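You operate a simulated robot arm through the tools that you are given. There is no shell and no other tool.

You run a simulated robot arm. Do the job below in one go: nothing can be reset, and whatever is moved stays where it is left.

JOB
Tighten the black gland's nut in the nest and put the gland back.
Fine: clamp it before you turn, till the nut's line meets the arrow; free the clamp to lift it out.

Only the result counts: the job must be done as asked and must still hold three seconds after the hand-in. Knocking over, shifting, dropping, spilling or breaking anything else fails it.

ROBOT AND FRAMES
A 7-joint arm with a fingered hand, fixed in place. Base frame: the origin is on the floor under the middle of its stand, x ahead of it, y to its left, z up; the work surface is at about z = 0.8. Lengths are in m, angles in rad, forces in N, time in s.
With the tool pointing down near the work surface it reaches from about 0.22 to 0.76 m from the base axis. Its first joint turns from -2.897 to 2.897 rad. Payload 4 kg.
Tool frame: the origin (TCP) lies between the finger pads and is the grasp point; the fingertips stand 0.028 m ahead of it; z points along the fingers, y is the line along which they close. The gripper opens to 0.168 m; its body begins 0.079 m behind the TCP. The gripper is a hand of 4 fingers: y runs from the thumb to the fingers, the wrist lies at [0, 0, -0.249] in the tool frame, and closing takes about 1.5 s.
Orientation is told as [roll, pitch, yaw] about the base's x, y, z axes, in that order, counted from this pose: with the fingers straight down and closing along the base's y, the tool's x points along the base's -x, its y along +y and its z along -z.

CONTROLS
- The arm moves only by the tool nudge_tool. Its argument "deltas" is text: rows parted by semicolons, each of 7 numbers parted by spaces: the shift along the tool's x, y, z in units of 20 mm (1.0 is 20 mm), then the turn, a rotation vector about the tool's x, y, z in units of 5 degrees (1.0 is 5 degrees), then the gripper command, from -1 (fully open) to 1 (shut), values between in proportion. In form: x y z ax ay az hand; .... A call has 1 to 20 rows; each row shifts and turns the commanded pose from where the row before left it, along the tool's axes as they then stand. A call with a number of a shift or a turn outside -1 to 1 is refused whole. Rows are played at 5 a second. More than 0.05 m and 0.15 rad between two rows, or a gripper value outside its range, and nothing of the call is played. Where a pose cannot be reached the arm comes as near as it can. A force on the tool above 80 N (or 10 N above the force at the start of the call, whichever is more), or a blocked arm, ends the call early, and 0.2 s more pass. The fingers move at their own pace (about 0.153 m/s each) and stop on an object; they squeeze with about 25 N. The grip force told is the motor's: it shows also when the fingers shut on nothing. Time passes only in rows, and 0.2 s behind the last, so rows that do not move let the fingers close. The reply holds the time, the measured pose of the TCP, the force on the tool along the base axes, the opening and the grip force, in the units named above and with some noise, with the torque about the TCP (base axes, N m) and any sound that the robot's microphone picked up.
- Cameras (640 x 400 px; columns grow to the right, rows downward): "scene" is fixed at [0.2215, -0.5044, 1.5675]; the picture's right is [0.76, -0.65, 0.00], its down [-0.60, -0.70, -0.40] and it looks along [0.26, 0.30, -0.92] (base axes); focal length 348 px, centre (320, 200). "wrist" rides on the gripper at [0.06, -0.06, -0.11] in the tool frame; the picture's right is [0.71, 0.71, 0.00], its down [-0.56, 0.56, -0.61] and it looks along [-0.43, 0.43, 0.79] (tool axes); focal length 265 px, centre (320, 200). There is no depth. A picture from a camera that has moved, and an enlarged one, comes with that camera's place and axes in the base frame and with its lens. The place of the scene camera against the robot may be out by one fixed shift of up to 0.018 m in any direction.
- get_image(camera): a new picture of that camera. It takes no simulated time.
- move_column(by): slides the trunk up (or, below 0, down) by that many m; the arm rides with it, the base frame stays. It gives what a move gives, with no picture.
- preshape(shape): the hand has 4 fingers and takes this shape, open, in about a second: jaw (thumb against the fingers, like two jaws); tri (thumb and two fingers); tip (a fingertip pinch); poke (one finger out to press); point (the index stretched); flat (the hand flat); cup (the hand cupped); fist (a fist). The gripper value then closes the fingers along that shape, each until it touches; the sizes above hold for jaw. It gives what a move gives, with no picture.
- inspect(camera, box): a new picture of the part [left, top, right, bottom] of that camera's present view, enlarged. It takes no simulated time.
- close_job(): hands the job in; it is judged then, once.

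Places have to be worked out from the pictures, the camera data and where the tool is seen. Open the gripper and draw the arm clear of the work before you hand the job in, unless the task says otherwise.

The tools are called after "Call:" as name(argument=value, ...) on one line, values as JSON. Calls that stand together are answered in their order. nudge_tool: Moves the arm, as the interface text tells. Its arguments: {"type":"object","properties":{"deltas":{"type":"string"}},"required":["deltas"]} The other tools are called the same way: move_column (by) moves the trunk up or down; preshape (shape) gives the hand a shape; get_image (camera) takes a picture; inspect (camera, box) takes an enlarged picture of a part of a camera's view; close_job () hands the job in.

At the start:

```text
clock: 0.0
tool_pos: [0.3597, -0.1336, 1.0716]
ee_rot: [0.001, 0.002, 0.0]
contact_force: [0.1, 0.7, -0.2]
wrist_torque: [-0.03, 0.0, -0.06]
grip_width: 0.168
grip_force: 0.0
shape: jaw
trunk travel left (down, up): [-0.506, 0.084]
```

scene: 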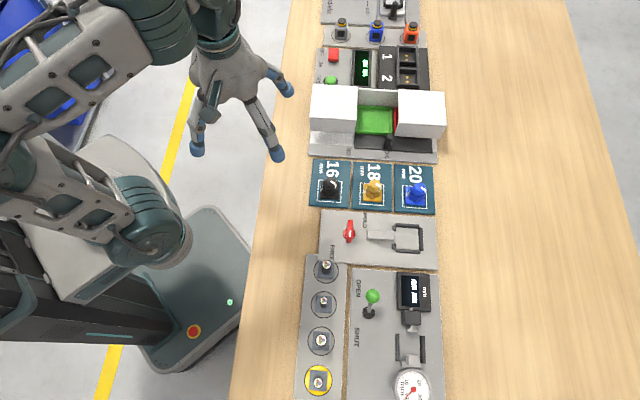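
wrist: 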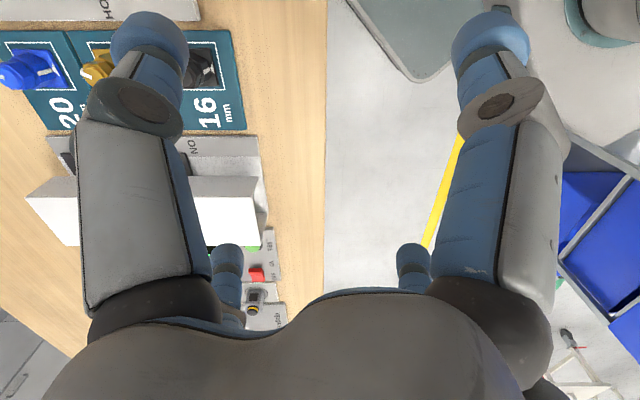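

The scene shows a bench with several stations; the black gland sits on the "16" plate, and there may be a nest with a red clamp lever and such. I look closer at the stations first.

Call:
inspect(camera="scene", box=[290, 140, 450, 280])

Call:
inspect(camera="scene", box=[290, 0, 450, 140])

Call:
inspect(camera="scene", box=[290, 240, 450, 400])

```text
2.86 times, centred on (370, 210) of scene
camera zoom: at [0.2215, -0.5044, 1.5675], right [0.76, -0.65, 0.0], down [-0.6, -0.7, -0.4], along [0.26, 0.3, -0.92], focal length 993 px, centre (177, 171)
```

zoom: 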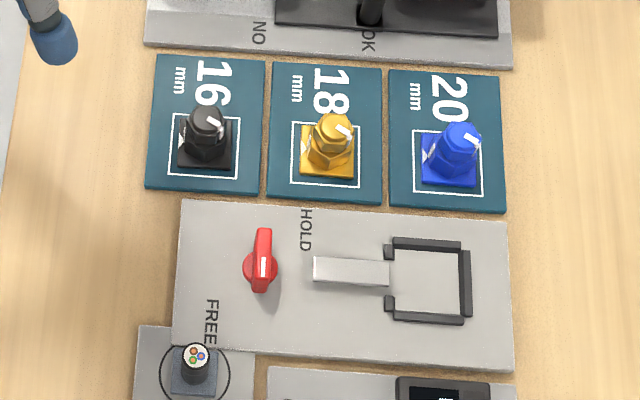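

```text
2.86 times, centred on (370, 70) of scene
camera zoom: at [0.2215, -0.5044, 1.5675], right [0.76, -0.65, 0.0], down [-0.6, -0.7, -0.4], along [0.26, 0.3, -0.92], focal length 993 px, centre (177, 571)
```

zoom: 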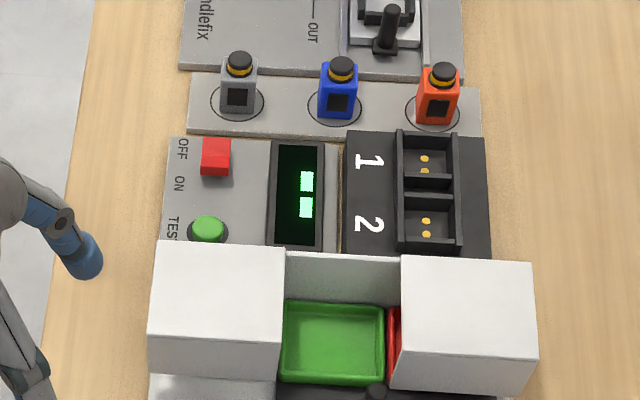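

```text
2.50 times, centred on (370, 320) of scene
camera zoom: at [0.2215, -0.5044, 1.5675], right [0.76, -0.65, 0.0], down [-0.6, -0.7, -0.4], along [0.26, 0.3, -0.92], focal length 869 px, centre (195, -100)
```

zoom: 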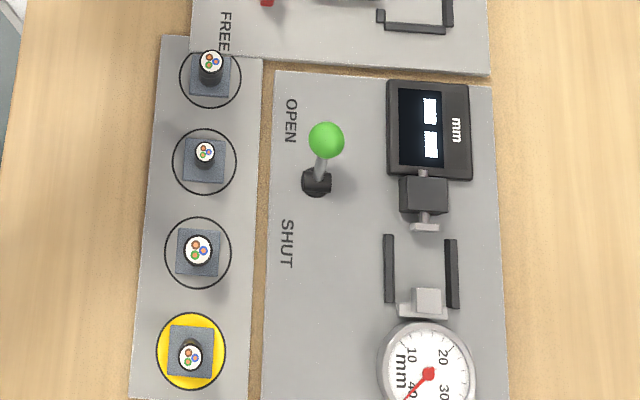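

The black gland stands on plate "16"; the nest with the red knob (HOLD/FREE) and sliding clamp is just below it in the image. I enlarge the gland and the knob to read the nut line, arrow and labels.

Call:
inspect(camera="scene", box=[305, 155, 360, 210])

Call:
inspect(camera="scene", box=[318, 205, 390, 265])

Call:
inspect(camera="scene", box=[370, 205, 445, 275])

```text
7.27 times, centred on (332, 182) of scene
camera zoom: at [0.2215, -0.5044, 1.5675], right [0.76, -0.65, 0.0], down [-0.6, -0.7, -0.4], along [0.26, 0.3, -0.92], focal length 2529 px, centre (229, 327)
```

zoom: 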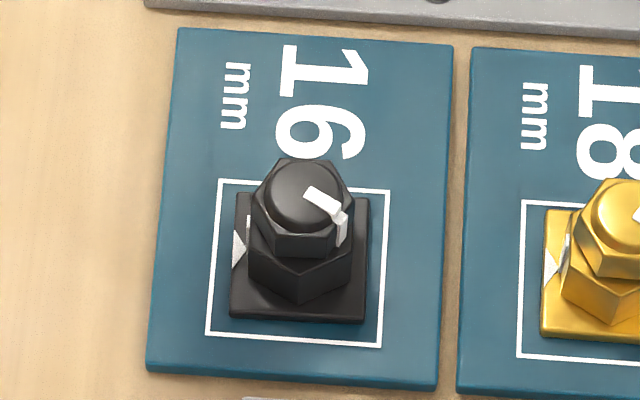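

```text
6.67 times, centred on (354, 235) of scene
camera zoom: at [0.2215, -0.5044, 1.5675], right [0.76, -0.65, 0.0], down [-0.6, -0.7, -0.4], along [0.26, 0.3, -0.92], focal length 2318 px, centre (93, -33)
```

zoom: 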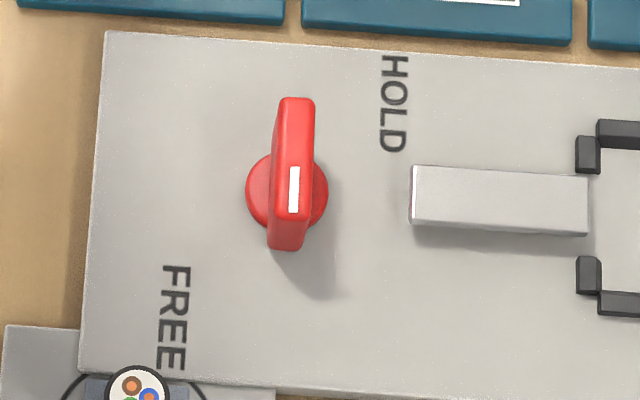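

```text
5.71 times, centred on (408, 240) of scene
camera zoom: at [0.2215, -0.5044, 1.5675], right [0.76, -0.65, 0.0], down [-0.6, -0.7, -0.4], along [0.26, 0.3, -0.92], focal length 1987 px, centre (-180, -29)
```

zoom: 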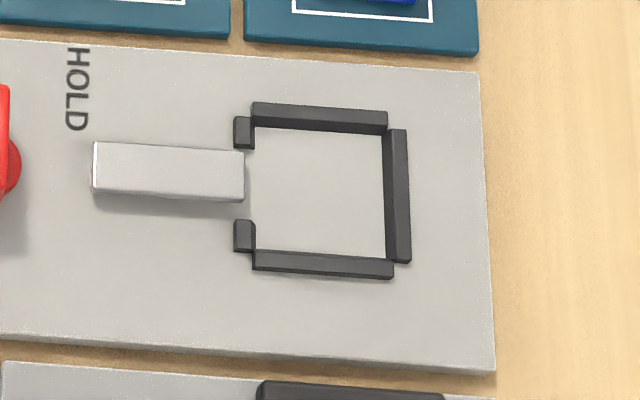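

The white stripe on the knob's fin points toward FREE, the nut line points away from the robot and the arrow is on the robot side. I look at the hand itself to learn how its fingers sit.

Call:
inspect(camera="scene", box=[150, 20, 310, 180])

Call:
get_image(camera="wrist")

```text
2.50 times, centred on (230, 100) of scene
camera zoom: at [0.2215, -0.5044, 1.5675], right [0.76, -0.65, 0.0], down [-0.6, -0.7, -0.4], along [0.26, 0.3, -0.92], focal length 869 px, centre (545, 450)
```

zoom: 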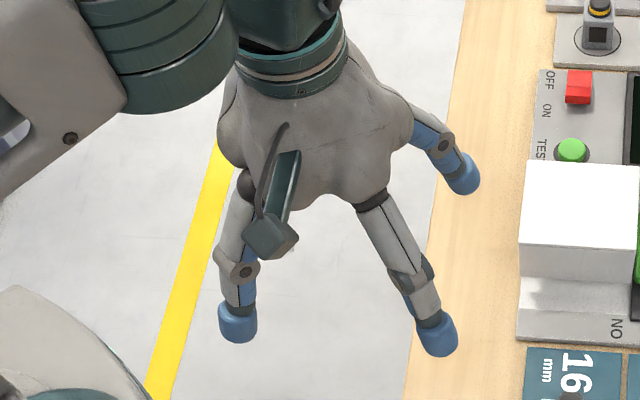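

```text
taken
camera wrist: at [0.3001, -0.1954, 1.1806], right [-0.71, 0.71, 0.0], down [0.56, 0.56, 0.61], along [0.43, 0.43, -0.79], focal length 265 px, centre (320, 200)
```

wrist: 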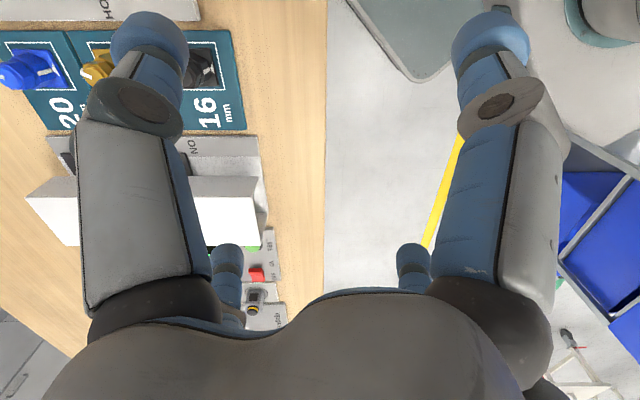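

The hand's four fingers stand in a cross around the TCP when open. I close it in free air to see how the jaw shape shuts.

Call:
nudge_tool(deltas="0 0 0 0 0 0 0.5; 0 0 0 0 0 0 0.5; 0 0 0 0 0 0 0.5; 0 0 0 0 0 0 0.5; 0 0 0 0 0 0 0.5; 0 0 0 0 0 0 0.5; 0 0 0 0 0 0 0.5; 0 0 0 0 0 0 0.5")

Call:
inspect(camera="scene", box=[150, 20, 310, 180])

Call:
get_image(camera="wrist")

```text
clock: 1.8
tool_pos: [0.3601, -0.1347, 1.072]
ee_rot: [0.001, 0.0, 0.0]
contact_force: [-0.4, 0.0, -0.3]
wrist_torque: [0.01, -0.02, 0.0]
grip_width: 0.0425
grip_force: 0.1
shape: jaw
trunk travel left (down, up): [-0.506, 0.084]
```

```text
2.50 times, centred on (230, 100) of scene
camera zoom: at [0.2215, -0.5044, 1.5675], right [0.76, -0.65, 0.0], down [-0.6, -0.7, -0.4], along [0.26, 0.3, -0.92], focal length 869 px, centre (545, 450)
```

zoom: 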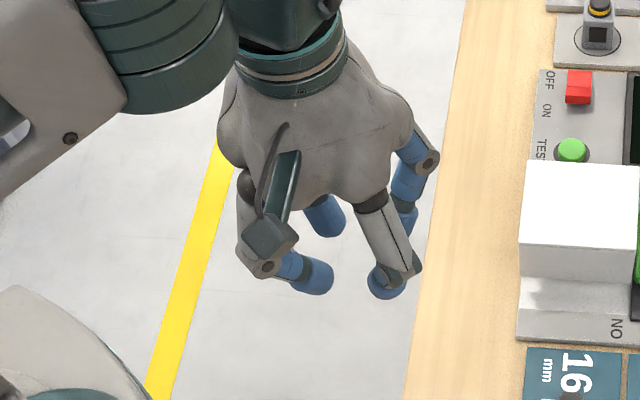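

```text
taken
camera wrist: at [0.3001, -0.1954, 1.1806], right [-0.71, 0.71, 0.0], down [0.56, 0.56, 0.61], along [0.43, 0.43, -0.79], focal length 265 px, centre (320, 200)
```

wrist: 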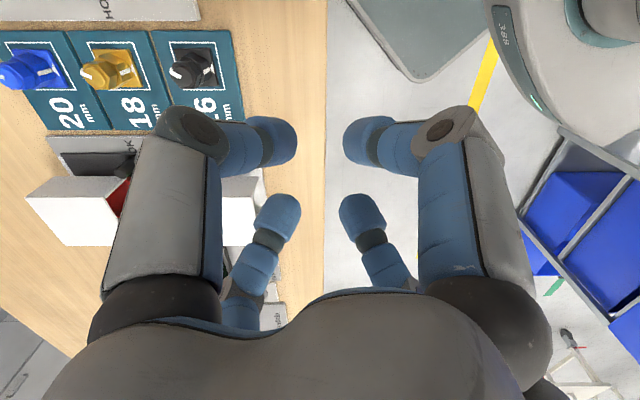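

In "jaw" all four fingers converge on the TCP in a cross. I check the "tip" and "tri" shapes in free air as well.

Call:
preshape(shape="tip")

Call:
inspect(camera="scene", box=[150, 20, 310, 180])

Call:
get_image(camera="wrist")

```text
clock: 2.7
tool_pos: [0.3595, -0.1335, 1.0713]
ee_rot: [-0.001, 0.0, 0.0]
contact_force: [0.6, -0.4, 0.2]
wrist_torque: [0.0, 0.01, -0.03]
grip_width: 0.1678
grip_force: 0.0
shape: tip
trunk travel left (down, up): [-0.506, 0.084]
```

```text
2.50 times, centred on (230, 100) of scene
camera zoom: at [0.2215, -0.5044, 1.5675], right [0.76, -0.65, 0.0], down [-0.6, -0.7, -0.4], along [0.26, 0.3, -0.92], focal length 869 px, centre (545, 450)
```

zoom: 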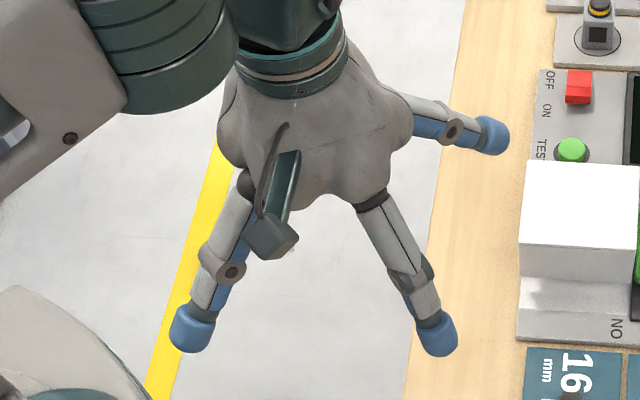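

```text
taken
camera wrist: at [0.3001, -0.1954, 1.1806], right [-0.71, 0.71, 0.0], down [0.56, 0.56, 0.61], along [0.43, 0.43, -0.79], focal length 265 px, centre (320, 200)
```

wrist: 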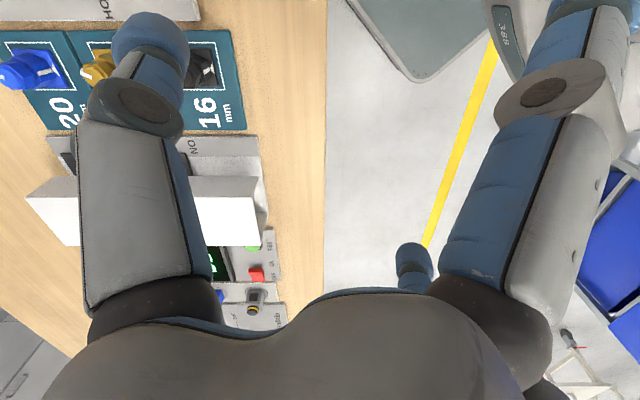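

"tip" pinches with thumb and opposing finger while the side fingers splay out. I go back to the jaw shape for now and move above the black gland at safe height, to measure it with the wrist camera.

Call:
nudge_tool(deltas="-0.72 -0.93 0 0 0 0 -1; -0.72 -0.93 0 0 0 0 -1; -0.72 -0.93 0 0 0 0 -1; -0.72 -0.93 0 0 0 0 -1; -0.72 -0.93 0 0 0 0 -1; -0.72 -0.93 0 0 0 0 -1; -0.72 -0.93 0 0 0 0 -1; 0 0 0 0 0 0.9 -1; 0 0 0 0 0 0.9 -1; 0 0 0 0 0 0.9 -1; 0 0 0 0 0 0.9 -1; 0 0 0 0 0 0.9 -1; 0 0 0 0 0 0.9 -1; 0 0 0 0 0 0.9 -1; 0 0 0 0 0 0.9 -1; 0 0 0 0 0 0.9 -1")

Call:
get_image(camera="wrist")

Call:
get_image(camera="scene")

```text
clock: 6.1
tool_pos: [0.4607, -0.2645, 1.0718]
ee_rot: [0.001, -0.001, -0.709]
contact_force: [0.5, 0.7, 0.2]
wrist_torque: [0.03, -0.01, -0.01]
grip_width: 0.168
grip_force: 0.0
shape: tip
trunk travel left (down, up): [-0.506, 0.084]
```

```text
taken
camera wrist: at [0.3758, -0.2725, 1.1807], right [-0.08, 1.0, 0.0], down [0.79, 0.06, 0.61], along [0.61, 0.05, -0.79], focal length 265 px, centre (320, 200)
```

wrist: 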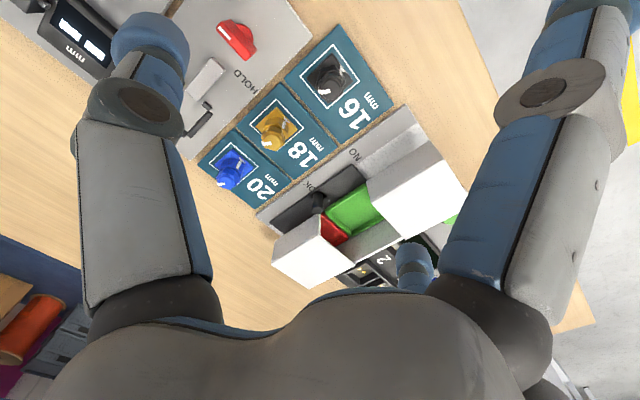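

```text
taken
```

scene: 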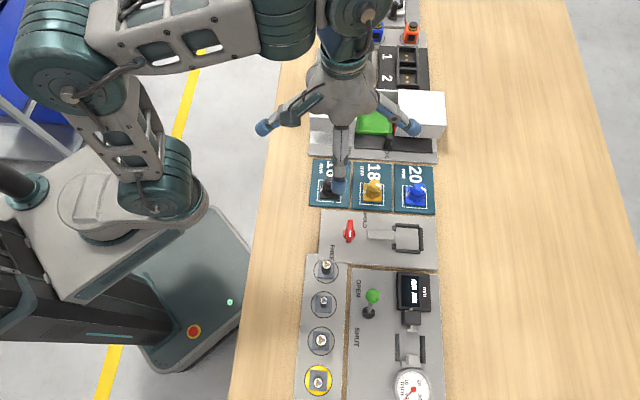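

The gland appears around (0.46, -0.25) from the wrist camera. I enlarge the wrist view to get exact corners of the plate, gland, knob and nest.

Call:
inspect(camera="wrist", box=[270, 20, 390, 140])

Call:
inspect(camera="wrist", box=[170, 0, 310, 140])

```text
3.33 times, centred on (330, 80) of wrist
camera zoom: at [0.3758, -0.2725, 1.1807], right [-0.08, 1.0, 0.0], down [0.79, 0.06, 0.61], along [0.61, 0.05, -0.79], focal length 885 px, centre (287, 600)
```

zoom: 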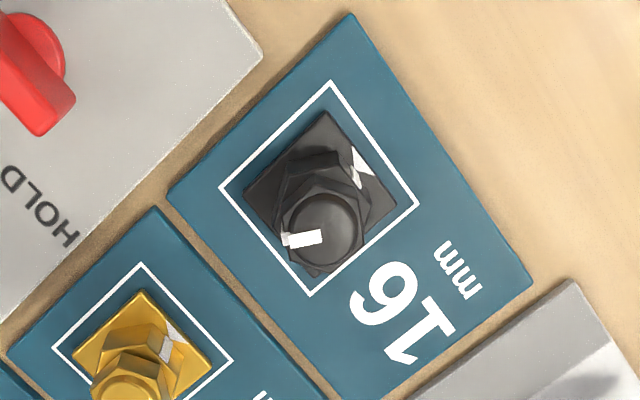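

```text
2.86 times, centred on (240, 70) of wrist
camera zoom: at [0.3758, -0.2725, 1.1807], right [-0.08, 1.0, 0.0], down [0.79, 0.06, 0.61], along [0.61, 0.05, -0.79], focal length 758 px, centre (549, 571)
```

zoom: 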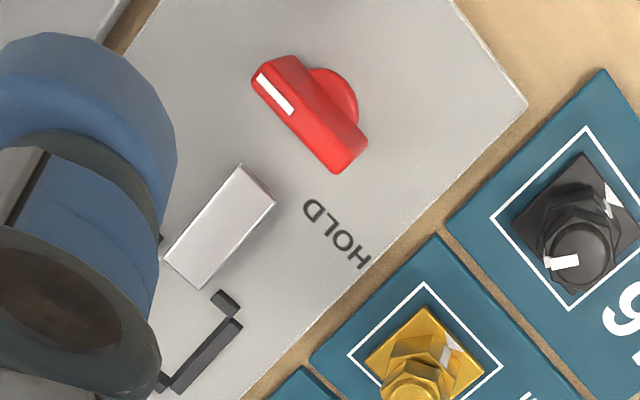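

The plates lie at 45° to the base axes (bench axis yaw about -0.785), gland centre near (0.460, -0.253). I zoom tighter to measure the gland's heights and the nut line's angle.

Call:
inspect(camera="wrist", box=[295, 45, 365, 115])

Call:
inspect(camera="wrist", box=[200, 10, 270, 80])

```text
5.71 times, centred on (330, 80) of wrist
camera zoom: at [0.3758, -0.2725, 1.1807], right [-0.08, 1.0, 0.0], down [0.79, 0.06, 0.61], along [0.61, 0.05, -0.79], focal length 1517 px, centre (263, 886)
```

zoom: 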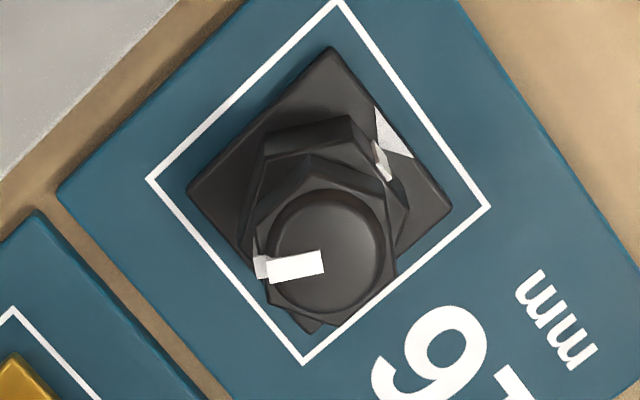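

```text
5.71 times, centred on (235, 45) of wrist
camera zoom: at [0.3758, -0.2725, 1.1807], right [-0.08, 1.0, 0.0], down [0.79, 0.06, 0.61], along [0.61, 0.05, -0.79], focal length 1517 px, centre (806, 1086)
```

zoom: 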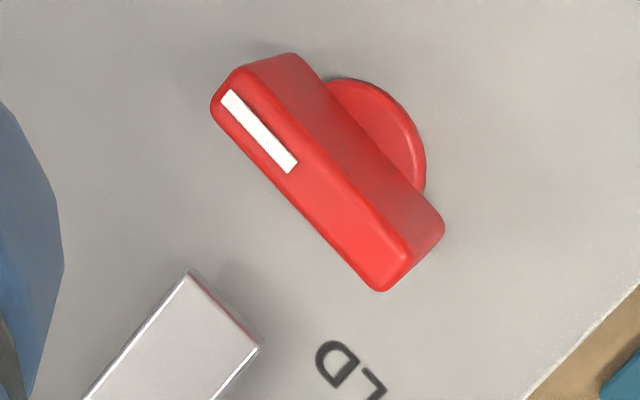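

The gland's top stands near z≈0.856 with its arrow on the robot-facing side, the body hex flats face that side, and the nut line points about -70° in base. I return to the jaw shape and go to yaw ≈ -75° closer above the gland.

Call:
preshape(shape="jaw")

Call:
nudge_tool(deltas="0 0 0.7 0 0 0.86 -1; 0 0 0.7 0 0 0.86 -1; 0 0 0.7 0 0 0.86 -1; 0 0 0.7 0 0 0.86 -1; 0 0 0.7 0 0 0.86 -1; 0 0 0.7 0 0 0.86 -1; 0 0 0.7 0 0 0.86 -1; 0 0 0.7 0 0 0.86 -1; 0 0 0 0 0 0 -1")

Call:
get_image(camera="wrist")

Call:
get_image(camera="scene")

```text
clock: 7.0
tool_pos: [0.4609, -0.2639, 1.0714]
ee_rot: [0.001, 0.0, -0.709]
contact_force: [-0.6, -0.5, -0.7]
wrist_torque: [0.0, 0.0, 0.0]
grip_width: 0.1681
grip_force: 0.0
shape: jaw
trunk travel left (down, up): [-0.506, 0.084]
```

```text
clock: 9.0
tool_pos: [0.4596, -0.2647, 0.9597]
ee_rot: [0.0, -0.001, -1.308]
contact_force: [0.5, 0.2, 0.2]
wrist_torque: [0.02, 0.0, 0.0]
grip_width: 0.1679
grip_force: 0.2
shape: jaw
trunk travel left (down, up): [-0.506, 0.084]
```

```text
taken
camera wrist: at [0.3872, -0.2229, 1.0685], right [0.5, 0.87, 0.0], down [0.68, -0.39, 0.61], along [0.53, -0.31, -0.79], focal length 265 px, centre (320, 200)
```

wrist: 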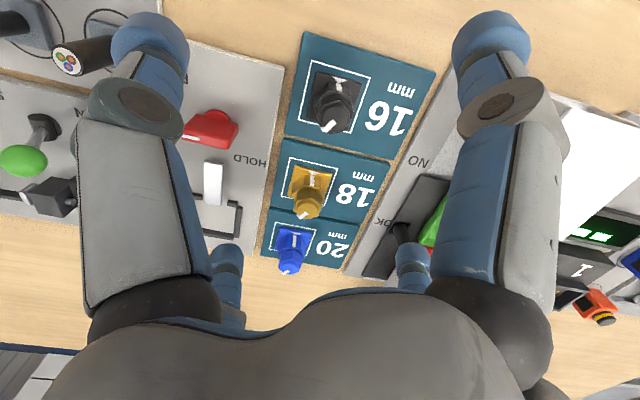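

```text
taken
```

scene: 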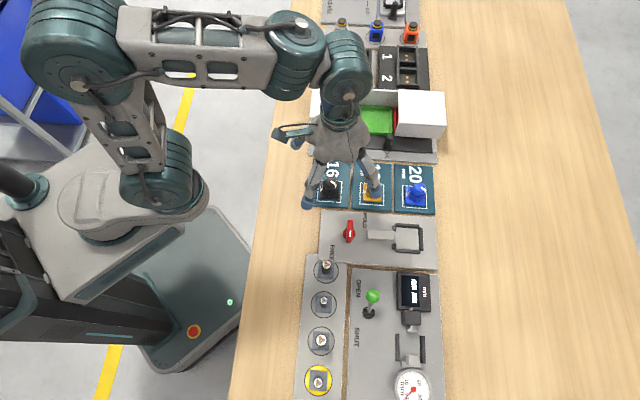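

Now I zoom in on the gland from this closer view to refine its centre, heights and line direction.

Call:
inspect(camera="wrist", box=[290, 50, 390, 150])

Call:
inspect(camera="wrist", box=[170, 90, 300, 250])

```text
4.00 times, centred on (340, 100) of wrist
camera zoom: at [0.3872, -0.2229, 1.0685], right [0.5, 0.87, 0.0], down [0.68, -0.39, 0.61], along [0.53, -0.31, -0.79], focal length 1062 px, centre (240, 600)
```

zoom: 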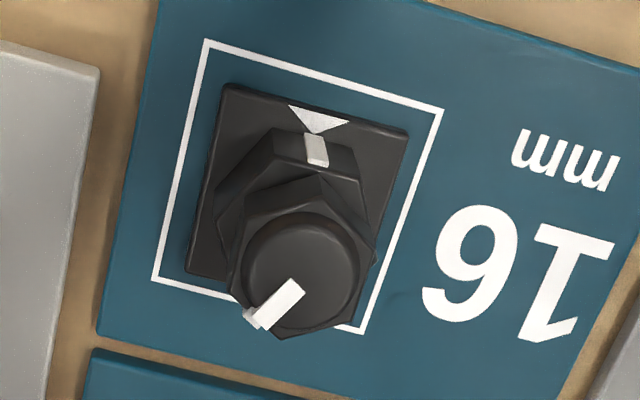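

```text
2.50 times, centred on (235, 170) of wrist
camera zoom: at [0.3872, -0.2229, 1.0685], right [0.5, 0.87, 0.0], down [0.68, -0.39, 0.61], along [0.53, -0.31, -0.79], focal length 664 px, centre (532, 275)
```

zoom: 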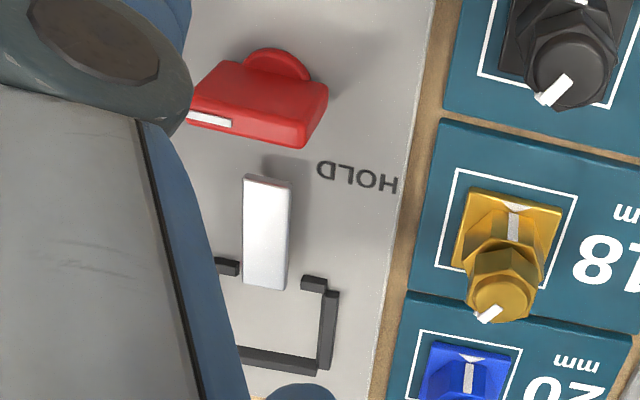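

I zoom in more on the nut cap to read the line's direction accurately.

Call:
inspect(camera="wrist", box=[325, 65, 385, 140])

Call:
inspect(camera="wrist", box=[330, 90, 370, 120])

```text
5.33 times, centred on (355, 102) of wrist
camera zoom: at [0.3872, -0.2229, 1.0685], right [0.5, 0.87, 0.0], down [0.68, -0.39, 0.61], along [0.53, -0.31, -0.79], focal length 1416 px, centre (133, 720)
```

zoom: 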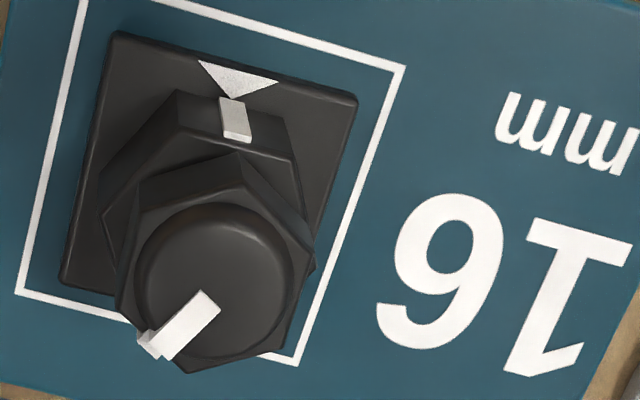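

```text
13.33 times, centred on (350, 105) of wrist
camera zoom: at [0.3872, -0.2229, 1.0685], right [0.5, 0.87, 0.0], down [0.68, -0.39, 0.61], along [0.53, -0.31, -0.79], focal length 3539 px, centre (-80, 1467)
```

zoom: 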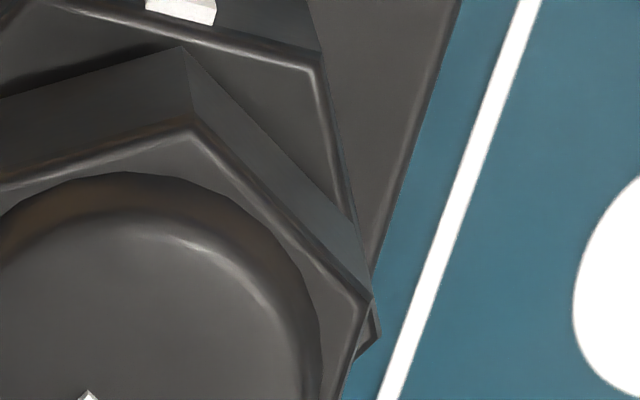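

The line lies at about -73° in base (centre of a nut flat), the arrow at about 137°, so roughly 150° clockwise is needed; nut hex spans about z 0.842–0.856. I close the jaw in air to nut width to measure where the fingertips end up relative to the TCP.

Call:
nudge_tool(deltas="0 0 0 0 0 0 0.64; 0 0 0 0 0 0 0.64; 0 0 0 0 0 0 0.64; 0 0 0 0 0 0 0.64; 0 0 0 0 0 0 0.64; 0 0 0 0 0 0 0.64; 0 0 0 0 0 0 0.64; 0 0 0 0 0 0 0.64")

Call:
get_image(camera="wrist")

Call:
inspect(camera="scene", box=[270, 80, 430, 240])

```text
clock: 10.8
tool_pos: [0.4602, -0.2649, 0.9594]
ee_rot: [0.001, 0.0, -1.308]
contact_force: [0.5, 0.3, 0.0]
wrist_torque: [-0.04, -0.02, 0.0]
grip_width: 0.0305
grip_force: 0.1
shape: jaw
trunk travel left (down, up): [-0.506, 0.084]
```

```text
taken
camera wrist: at [0.3872, -0.223, 1.0687], right [0.5, 0.87, 0.0], down [0.68, -0.39, 0.61], along [0.53, -0.31, -0.79], focal length 265 px, centre (320, 200)
```

wrist: 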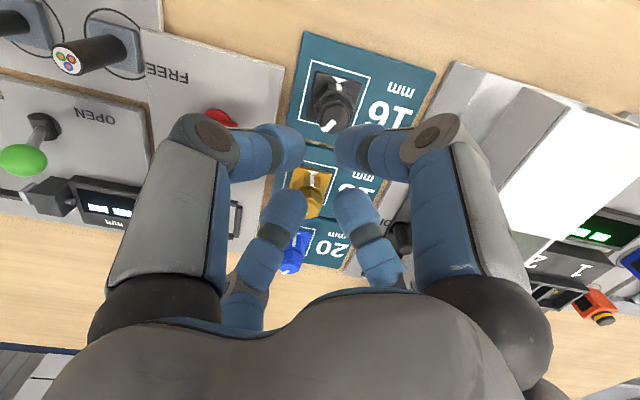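

```text
2.50 times, centred on (350, 160) of scene
camera zoom: at [0.2215, -0.5044, 1.5675], right [0.76, -0.65, 0.0], down [-0.6, -0.7, -0.4], along [0.26, 0.3, -0.92], focal length 869 px, centre (245, 300)
```

zoom: 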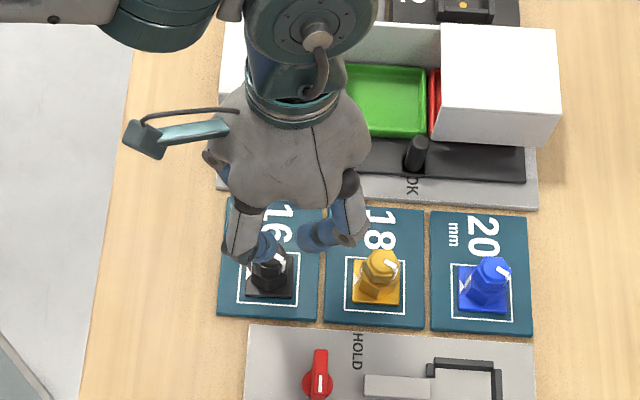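

The fingertips end about 40–47 mm ahead of the TCP when near closed, so I will grip the body hex with the TCP at z≈0.870. I open partly, centre over (0.460, -0.252) and descend to 0.90 first.

Call:
nudge_tool(deltas="0 0 0 0 0 0 -0.1; 0.31 0.085 0 0 0 0 -0.1; 0.31 0.085 0 0 0 0 -0.1; 0 0 0 0 0 0 -0.1; 0 0 0.75 0 0 0 -0.1; 0 0 0.75 0 0 0 -0.1; 0 0 0.75 0 0 0 -0.1; 0 0 0.75 0 0 0 -0.1; 0 0 0 0 0 0 -0.1")

Call:
get_image(camera="wrist")

Call:
inspect(camera="scene", box=[290, 120, 400, 230])

```text
clock: 12.8
tool_pos: [0.4587, -0.2507, 0.8976]
ee_rot: [0.0, -0.001, -1.308]
contact_force: [-0.5, -1.1, 0.7]
wrist_torque: [0.0, 0.02, -0.01]
grip_width: 0.0918
grip_force: 0.1
shape: jaw
trunk travel left (down, up): [-0.506, 0.084]
```

```text
taken
camera wrist: at [0.3859, -0.2088, 1.008], right [0.5, 0.87, 0.0], down [0.68, -0.39, 0.61], along [0.53, -0.31, -0.79], focal length 265 px, centre (320, 200)
```

wrist: 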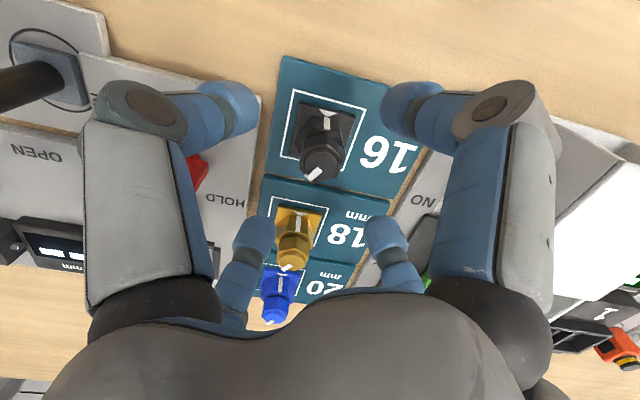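

```text
3.64 times, centred on (345, 175) of scene
camera zoom: at [0.2215, -0.5044, 1.5675], right [0.76, -0.65, 0.0], down [-0.6, -0.7, -0.4], along [0.26, 0.3, -0.92], focal length 1264 px, centre (229, 291)
```

zoom: 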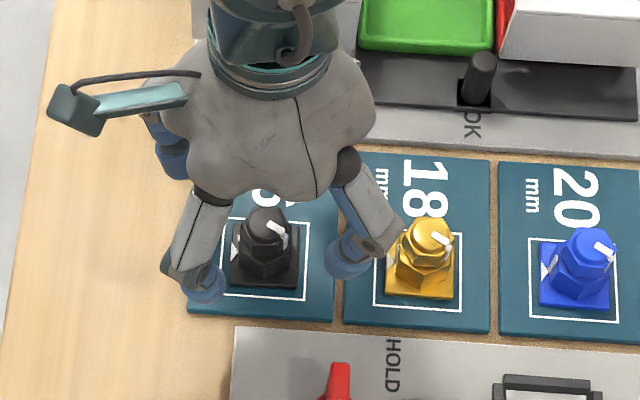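

The fingers straddle the black gland and clear the yellow one. I zoom in to verify the centring before the last descent.

Call:
inspect(camera="wrist", box=[270, 80, 370, 190])

```text
3.64 times, centred on (320, 135) of wrist
camera zoom: at [0.3859, -0.2088, 1.008], right [0.5, 0.87, 0.0], down [0.68, -0.39, 0.61], along [0.53, -0.31, -0.79], focal length 965 px, centre (320, 436)
```

zoom: 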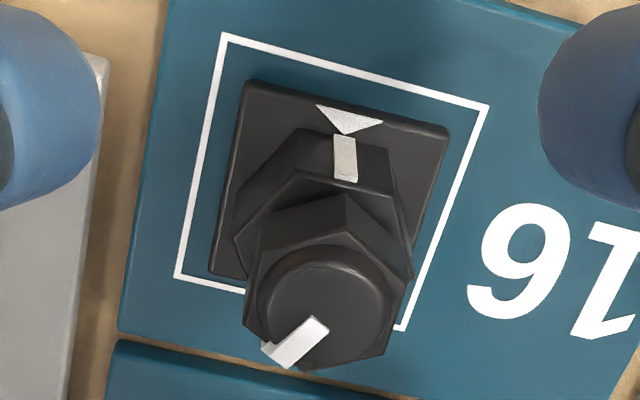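

Centring is within about 1–2 mm (gland near 0.460, -0.2505). I descend to TCP z≈0.870 and close the jaw on the body.

Call:
nudge_tool(deltas="0 0.06 0.46 0 0 0 -0.1; 0 0 0.46 0 0 0 -0.1; 0 0 0.46 0 0 0 -0.1; 0 0 0 0 0 0 -0.1; 0 0 0 0 0 0 0.3; 0 0 0 0 0 0 0.5; 0 0 0 0 0 0 0.6; 0 0 0 0 0 0 1; 0 0 0 0 0 0 1; 0 0 0 0 0 0 1; 0 0 0 0 0 0 1; 0 0 0 0 0 0 1")

Call:
get_image(camera="wrist")

Call:
inspect(camera="scene", box=[290, 120, 400, 230])

```text
clock: 15.4
tool_pos: [0.4614, -0.2516, 0.8723]
ee_rot: [0.002, -0.001, -1.306]
contact_force: [0.9, 1.6, -0.4]
wrist_torque: [0.0, -0.01, 0.01]
grip_width: 0.0244
grip_force: 25.2
shape: jaw
trunk travel left (down, up): [-0.506, 0.084]
```

```text
taken
camera wrist: at [0.388, -0.2092, 0.9808], right [0.5, 0.87, 0.0], down [0.68, -0.39, 0.61], along [0.53, -0.31, -0.79], focal length 265 px, centre (320, 200)
```

wrist: 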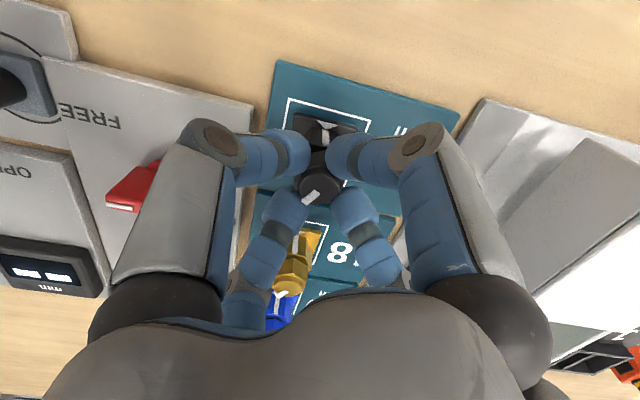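

```text
3.64 times, centred on (345, 175) of scene
camera zoom: at [0.2215, -0.5044, 1.5675], right [0.76, -0.65, 0.0], down [-0.6, -0.7, -0.4], along [0.26, 0.3, -0.92], focal length 1264 px, centre (229, 291)
```

zoom: 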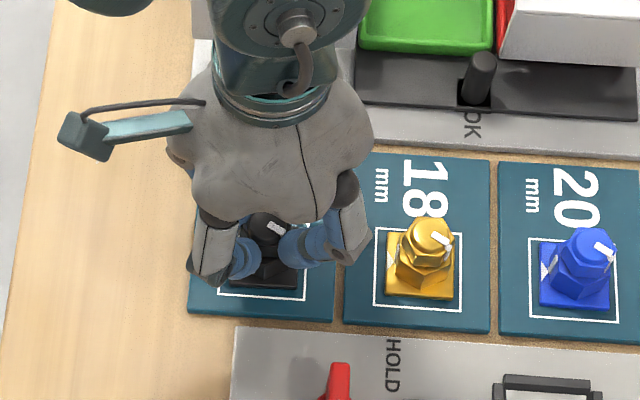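

The grip holds (25 N, 24 mm). I lift straight up 80 mm and check that the gland comes along.

Call:
nudge_tool(deltas="0 0 -0.3 0 0 0 1; 0 0 -0.6 0 0 0 1; 0 0 -0.8 0 0 0 1; 0 0 -0.8 0 0 0 1; 0 0 -0.8 0 0 0 1; 0 0 -0.8 0 0 0 1; 0 0 0 0 0 0 1")

Call:
get_image(camera="wrist")

Call:
inspect(camera="scene", box=[290, 120, 400, 230])

```text
clock: 17.0
tool_pos: [0.462, -0.2513, 0.9528]
ee_rot: [0.0, 0.0, -1.307]
contact_force: [0.0, -0.9, -1.4]
wrist_torque: [0.0, 0.05, 0.04]
grip_width: 0.0243
grip_force: 25.3
shape: jaw
trunk travel left (down, up): [-0.506, 0.084]
```

```text
taken
camera wrist: at [0.389, -0.2105, 1.0628], right [0.5, 0.87, 0.0], down [0.68, -0.39, 0.61], along [0.53, -0.31, -0.79], focal length 265 px, centre (320, 200)
```

wrist: 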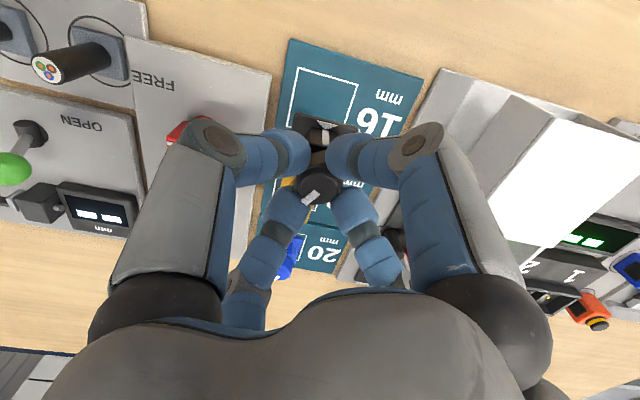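

```text
3.64 times, centred on (345, 175) of scene
camera zoom: at [0.2215, -0.5044, 1.5675], right [0.76, -0.65, 0.0], down [-0.6, -0.7, -0.4], along [0.26, 0.3, -0.92], focal length 1264 px, centre (229, 291)
```

zoom: 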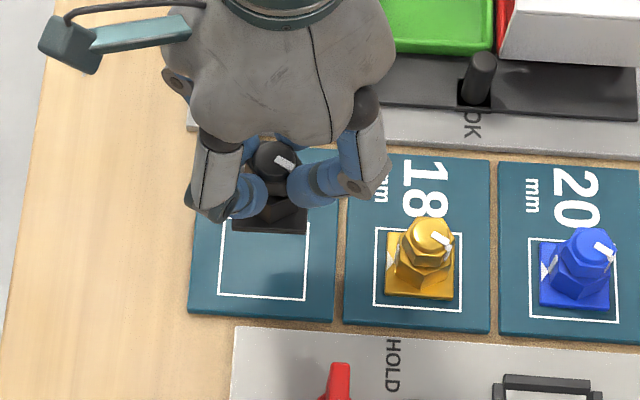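

The gland is held upright and rises clean off its plate. I raise it a bit further and move to a point where the wrist camera gets a clear look at the nest.

Call:
nudge_tool(deltas="0 0 -1 0 0 0 1; 0 0 -1 0 0 0 1; -0.848 0.434 0 0 0 0 1; -0.848 0.434 0 0 0 0 1; -0.848 0.434 0 0 0 0 1; -0.848 0.434 0 0 0 0 1; -0.848 0.434 0 0 0 0 1; -0.848 0.434 0 0 0 0 1; -0.848 0.434 0 0 0 0 1; -0.848 0.434 0 0 0 0 1; -0.848 0.434 0 0 0 0 1; 0 0 0 0 0 0 1")

Call:
get_image(camera="wrist")

Call:
get_image(camera="scene")

```text
clock: 19.6
tool_pos: [0.5778, -0.3798, 0.9941]
ee_rot: [0.0, -0.001, -1.31]
contact_force: [0.1, -0.9, -0.9]
wrist_torque: [0.03, 0.03, 0.0]
grip_width: 0.0242
grip_force: 25.3
shape: jaw
trunk travel left (down, up): [-0.506, 0.084]
```

```text
taken
camera wrist: at [0.5043, -0.3387, 1.1039], right [0.5, 0.87, 0.0], down [0.68, -0.39, 0.61], along [0.53, -0.31, -0.79], focal length 265 px, centre (320, 200)
```

wrist: 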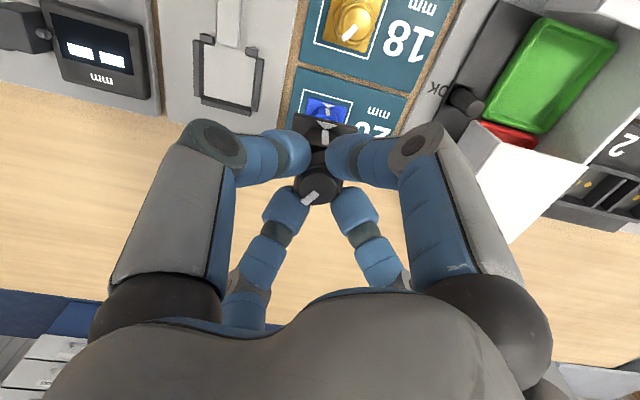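

```text
taken
```

scene: 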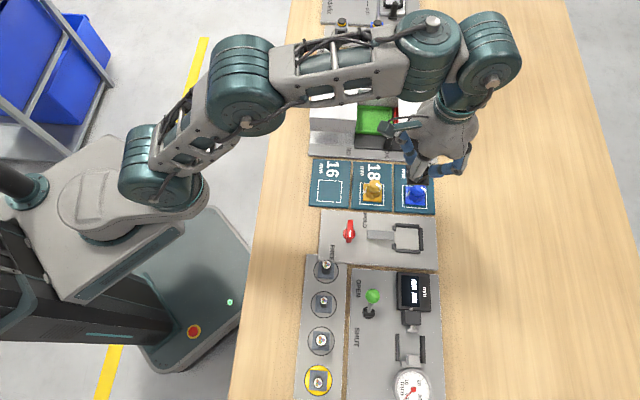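

The nest is now clear in the upper left of the wrist view. I enlarge it to measure its inner edges.

Call:
inspect(camera="wrist", box=[170, 0, 290, 125])

Call:
inspect(camera="wrist", box=[290, 80, 350, 210])

```text
3.20 times, centred on (230, 62) of wrist
camera zoom: at [0.5043, -0.3387, 1.1039], right [0.5, 0.87, 0.0], down [0.68, -0.39, 0.61], along [0.53, -0.31, -0.79], focal length 849 px, centre (608, 640)
```

zoom: 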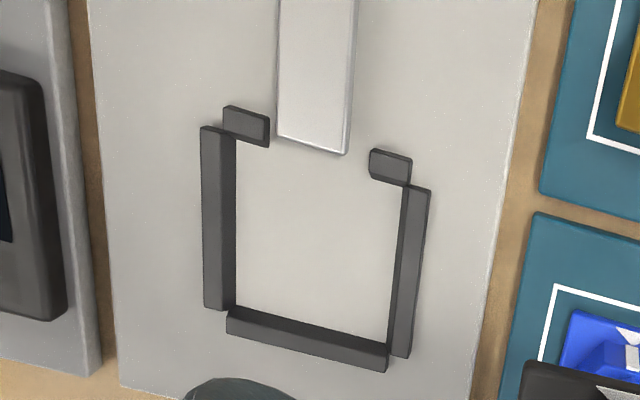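

```text
3.08 times, centred on (320, 145) of wrist
camera zoom: at [0.5043, -0.3387, 1.1039], right [0.5, 0.87, 0.0], down [0.68, -0.39, 0.61], along [0.53, -0.31, -0.79], focal length 817 px, centre (320, 369)
```

zoom: 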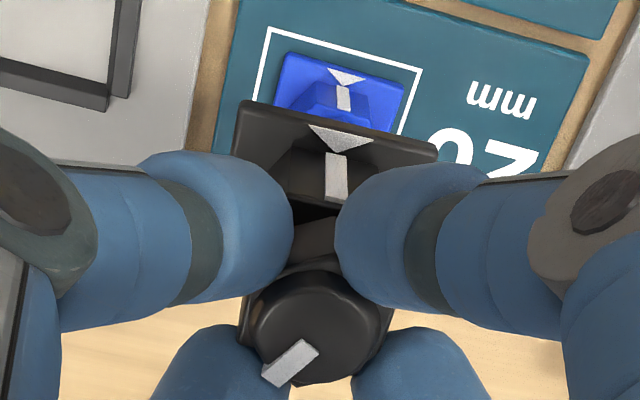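

The nest's inner space is about 52×53 mm centred near (0.5145, -0.4535), and the gland is held within 2 mm of the TCP, rotated about 1°. I move over the nest and lower to about 13 mm above seating height.

Call:
nudge_tool(deltas="-0.537 -0.789 0 0 0 0.2 1; -0.537 -0.789 0 0 0 0 1; -0.537 -0.789 0 0 0 0 1; -0.537 -0.789 0 0 0 0 1; -0.537 -0.789 0 0 0 0 1; 0 0 0 0 0 0 1; 0 0 0.8 0 0 0 1; 0 0 0.8 0 0 0 1; 0 0 0.8 0 0 0 1; 0 0 0.8 0 0 0 1; 0 0 0.8 0 0 0 1; 0 0 0.8 0 0 0 1; 0 0 0 0 0 0 1")

Call:
get_image(camera="wrist")

Call:
inspect(camera="scene", box=[350, 180, 460, 290])

```text
clock: 22.4
tool_pos: [0.5129, -0.4511, 0.8959]
ee_rot: [0.001, 0.001, -1.325]
contact_force: [0.7, -0.6, -1.8]
wrist_torque: [0.03, 0.03, 0.03]
grip_width: 0.024
grip_force: 25.1
shape: jaw
trunk travel left (down, up): [-0.506, 0.084]
```

```text
taken
camera wrist: at [0.4402, -0.4086, 1.0059], right [0.51, 0.86, 0.0], down [0.68, -0.41, 0.61], along [0.53, -0.32, -0.79], focal length 265 px, centre (320, 200)
```

wrist: 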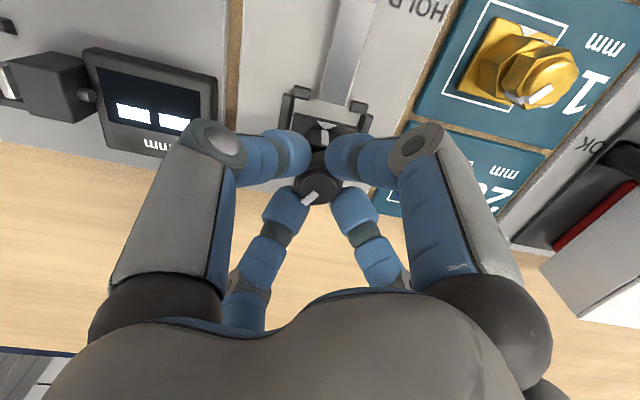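

```text
3.64 times, centred on (405, 235) of scene
camera zoom: at [0.2215, -0.5044, 1.5675], right [0.76, -0.65, 0.0], down [-0.6, -0.7, -0.4], along [0.26, 0.3, -0.92], focal length 1264 px, centre (11, 73)
```

zoom: 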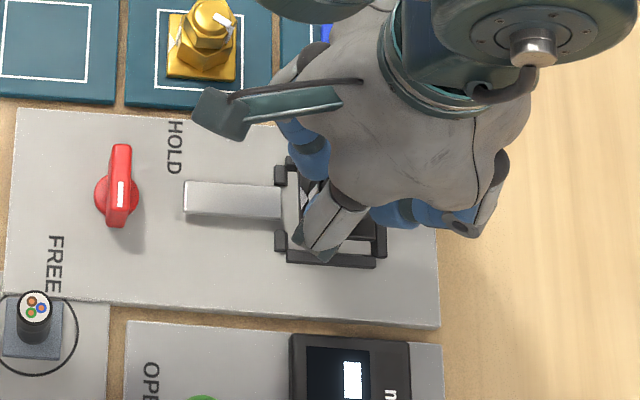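

The gland hovers over the nest. I zoom the wrist view to check its base lies between the walls.

Call:
inspect(camera="wrist", box=[270, 70, 390, 150])

Call:
inspect(camera="scene", box=[415, 215, 465, 260])

Call:
inspect(camera="scene", box=[380, 210, 470, 260])

```text
5.00 times, centred on (330, 110) of wrist
camera zoom: at [0.4402, -0.4086, 1.0059], right [0.51, 0.86, 0.0], down [0.68, -0.41, 0.61], along [0.53, -0.32, -0.79], focal length 1327 px, centre (270, 650)
```

zoom: 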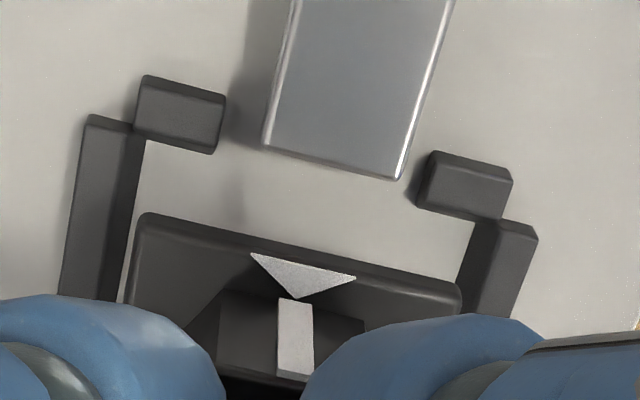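

```text
8.89 times, centred on (440, 238) of scene
camera zoom: at [0.2215, -0.5044, 1.5675], right [0.76, -0.65, 0.0], down [-0.6, -0.7, -0.4], along [0.26, 0.3, -0.92], focal length 3091 px, centre (-747, -133)
```

zoom: 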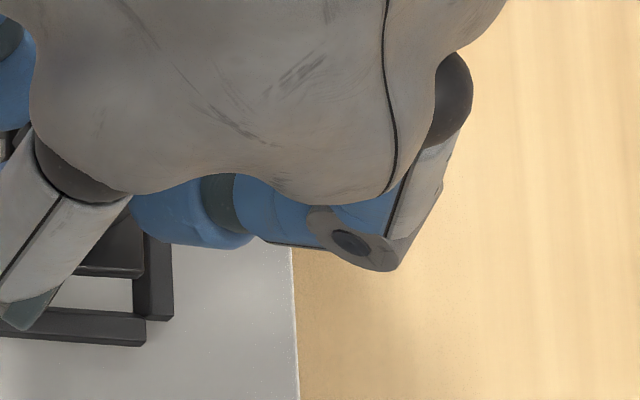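

```text
7.11 times, centred on (425, 235) of scene
camera zoom: at [0.2215, -0.5044, 1.5675], right [0.76, -0.65, 0.0], down [-0.6, -0.7, -0.4], along [0.26, 0.3, -0.92], focal length 2472 px, centre (-427, -49)
```

zoom: 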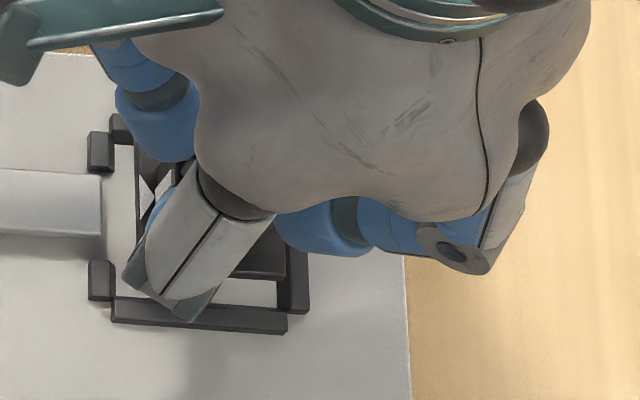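

The base is about 3 mm short toward the far wall and 1.5 mm to one side, rotated 1.5°. I correct that and lower to seating height.

Call:
nudge_tool(deltas="-0.09 0.145 0 0 0 0.3 1; 0 0 0 0 0 0 1; 0 0 0.3 0 0 0 1; 0 0 0.3 0 0 0 1; 0 0 0.3 0 0 0 1; 0 0 0.2 0 0 0 1; 0 0 0 0 0 0 1")

Call:
inspect(camera="wrist", box=[270, 70, 390, 150])

Call:
inspect(camera="scene", box=[380, 210, 470, 260])

```text
clock: 24.0
tool_pos: [0.5173, -0.4507, 0.8759]
ee_rot: [0.0, 0.0, -1.35]
contact_force: [-0.6, -0.3, -0.5]
wrist_torque: [0.01, 0.03, -0.02]
grip_width: 0.0241
grip_force: 25.1
shape: jaw
trunk travel left (down, up): [-0.506, 0.084]
```

```text
5.00 times, centred on (330, 110) of wrist
camera zoom: at [0.4457, -0.407, 0.9847], right [0.54, 0.84, 0.0], down [0.67, -0.42, 0.61], along [0.52, -0.33, -0.79], focal length 1327 px, centre (270, 650)
```

zoom: 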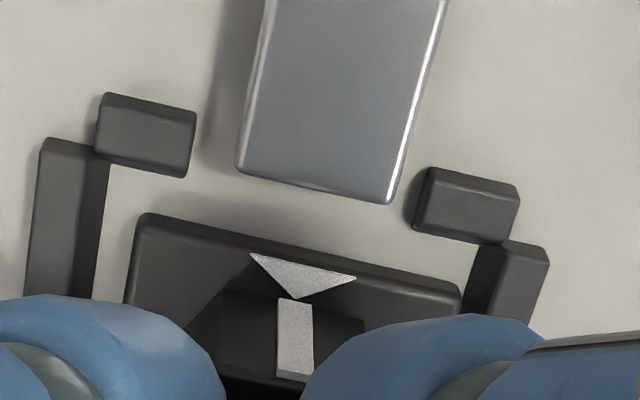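

```text
7.11 times, centred on (425, 235) of scene
camera zoom: at [0.2215, -0.5044, 1.5675], right [0.76, -0.65, 0.0], down [-0.6, -0.7, -0.4], along [0.26, 0.3, -0.92], focal length 2472 px, centre (-427, -49)
```

zoom: 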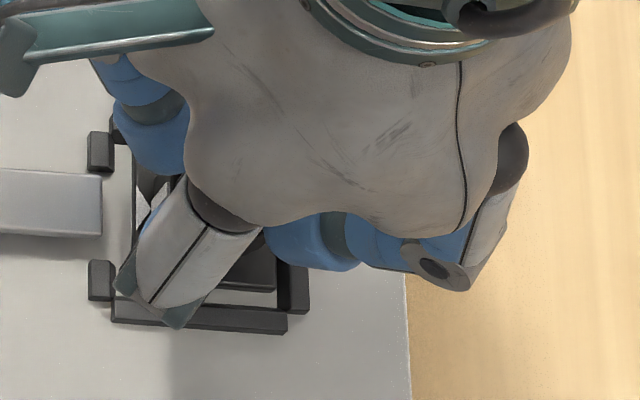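

The base is inside the walls with clearance on both sides. I lower the last 3–4 mm and watch for contact.

Call:
nudge_tool(deltas="0.02 -0.04 0.1 0 0 0 1; 0 0 0.08 0 0 0 1; 0 0 0 0 0 0 1")

Call:
inspect(camera="wrist", box=[270, 70, 390, 150])

```text
clock: 24.8
tool_pos: [0.5153, -0.4502, 0.8757]
ee_rot: [0.004, -0.005, -1.352]
contact_force: [4.2, -2.4, 15.5]
wrist_torque: [-0.23, -0.14, 0.02]
grip_width: 0.0242
grip_force: 25.3
shape: jaw
trunk travel left (down, up): [-0.506, 0.084]
```

```text
5.00 times, centred on (330, 110) of wrist
camera zoom: at [0.4446, -0.4056, 0.9831], right [0.54, 0.84, 0.0], down [0.66, -0.42, 0.62], along [0.52, -0.33, -0.79], focal length 1327 px, centre (270, 650)
```

zoom: 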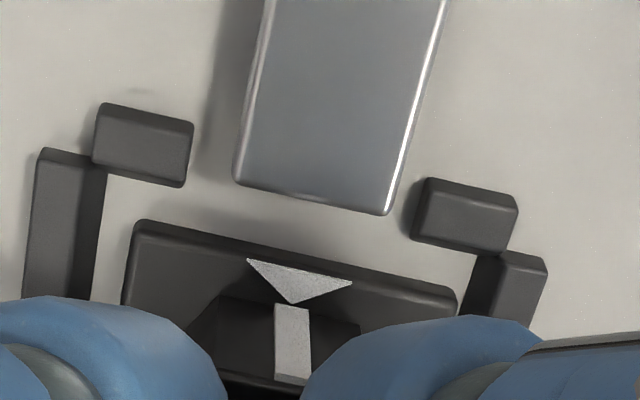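

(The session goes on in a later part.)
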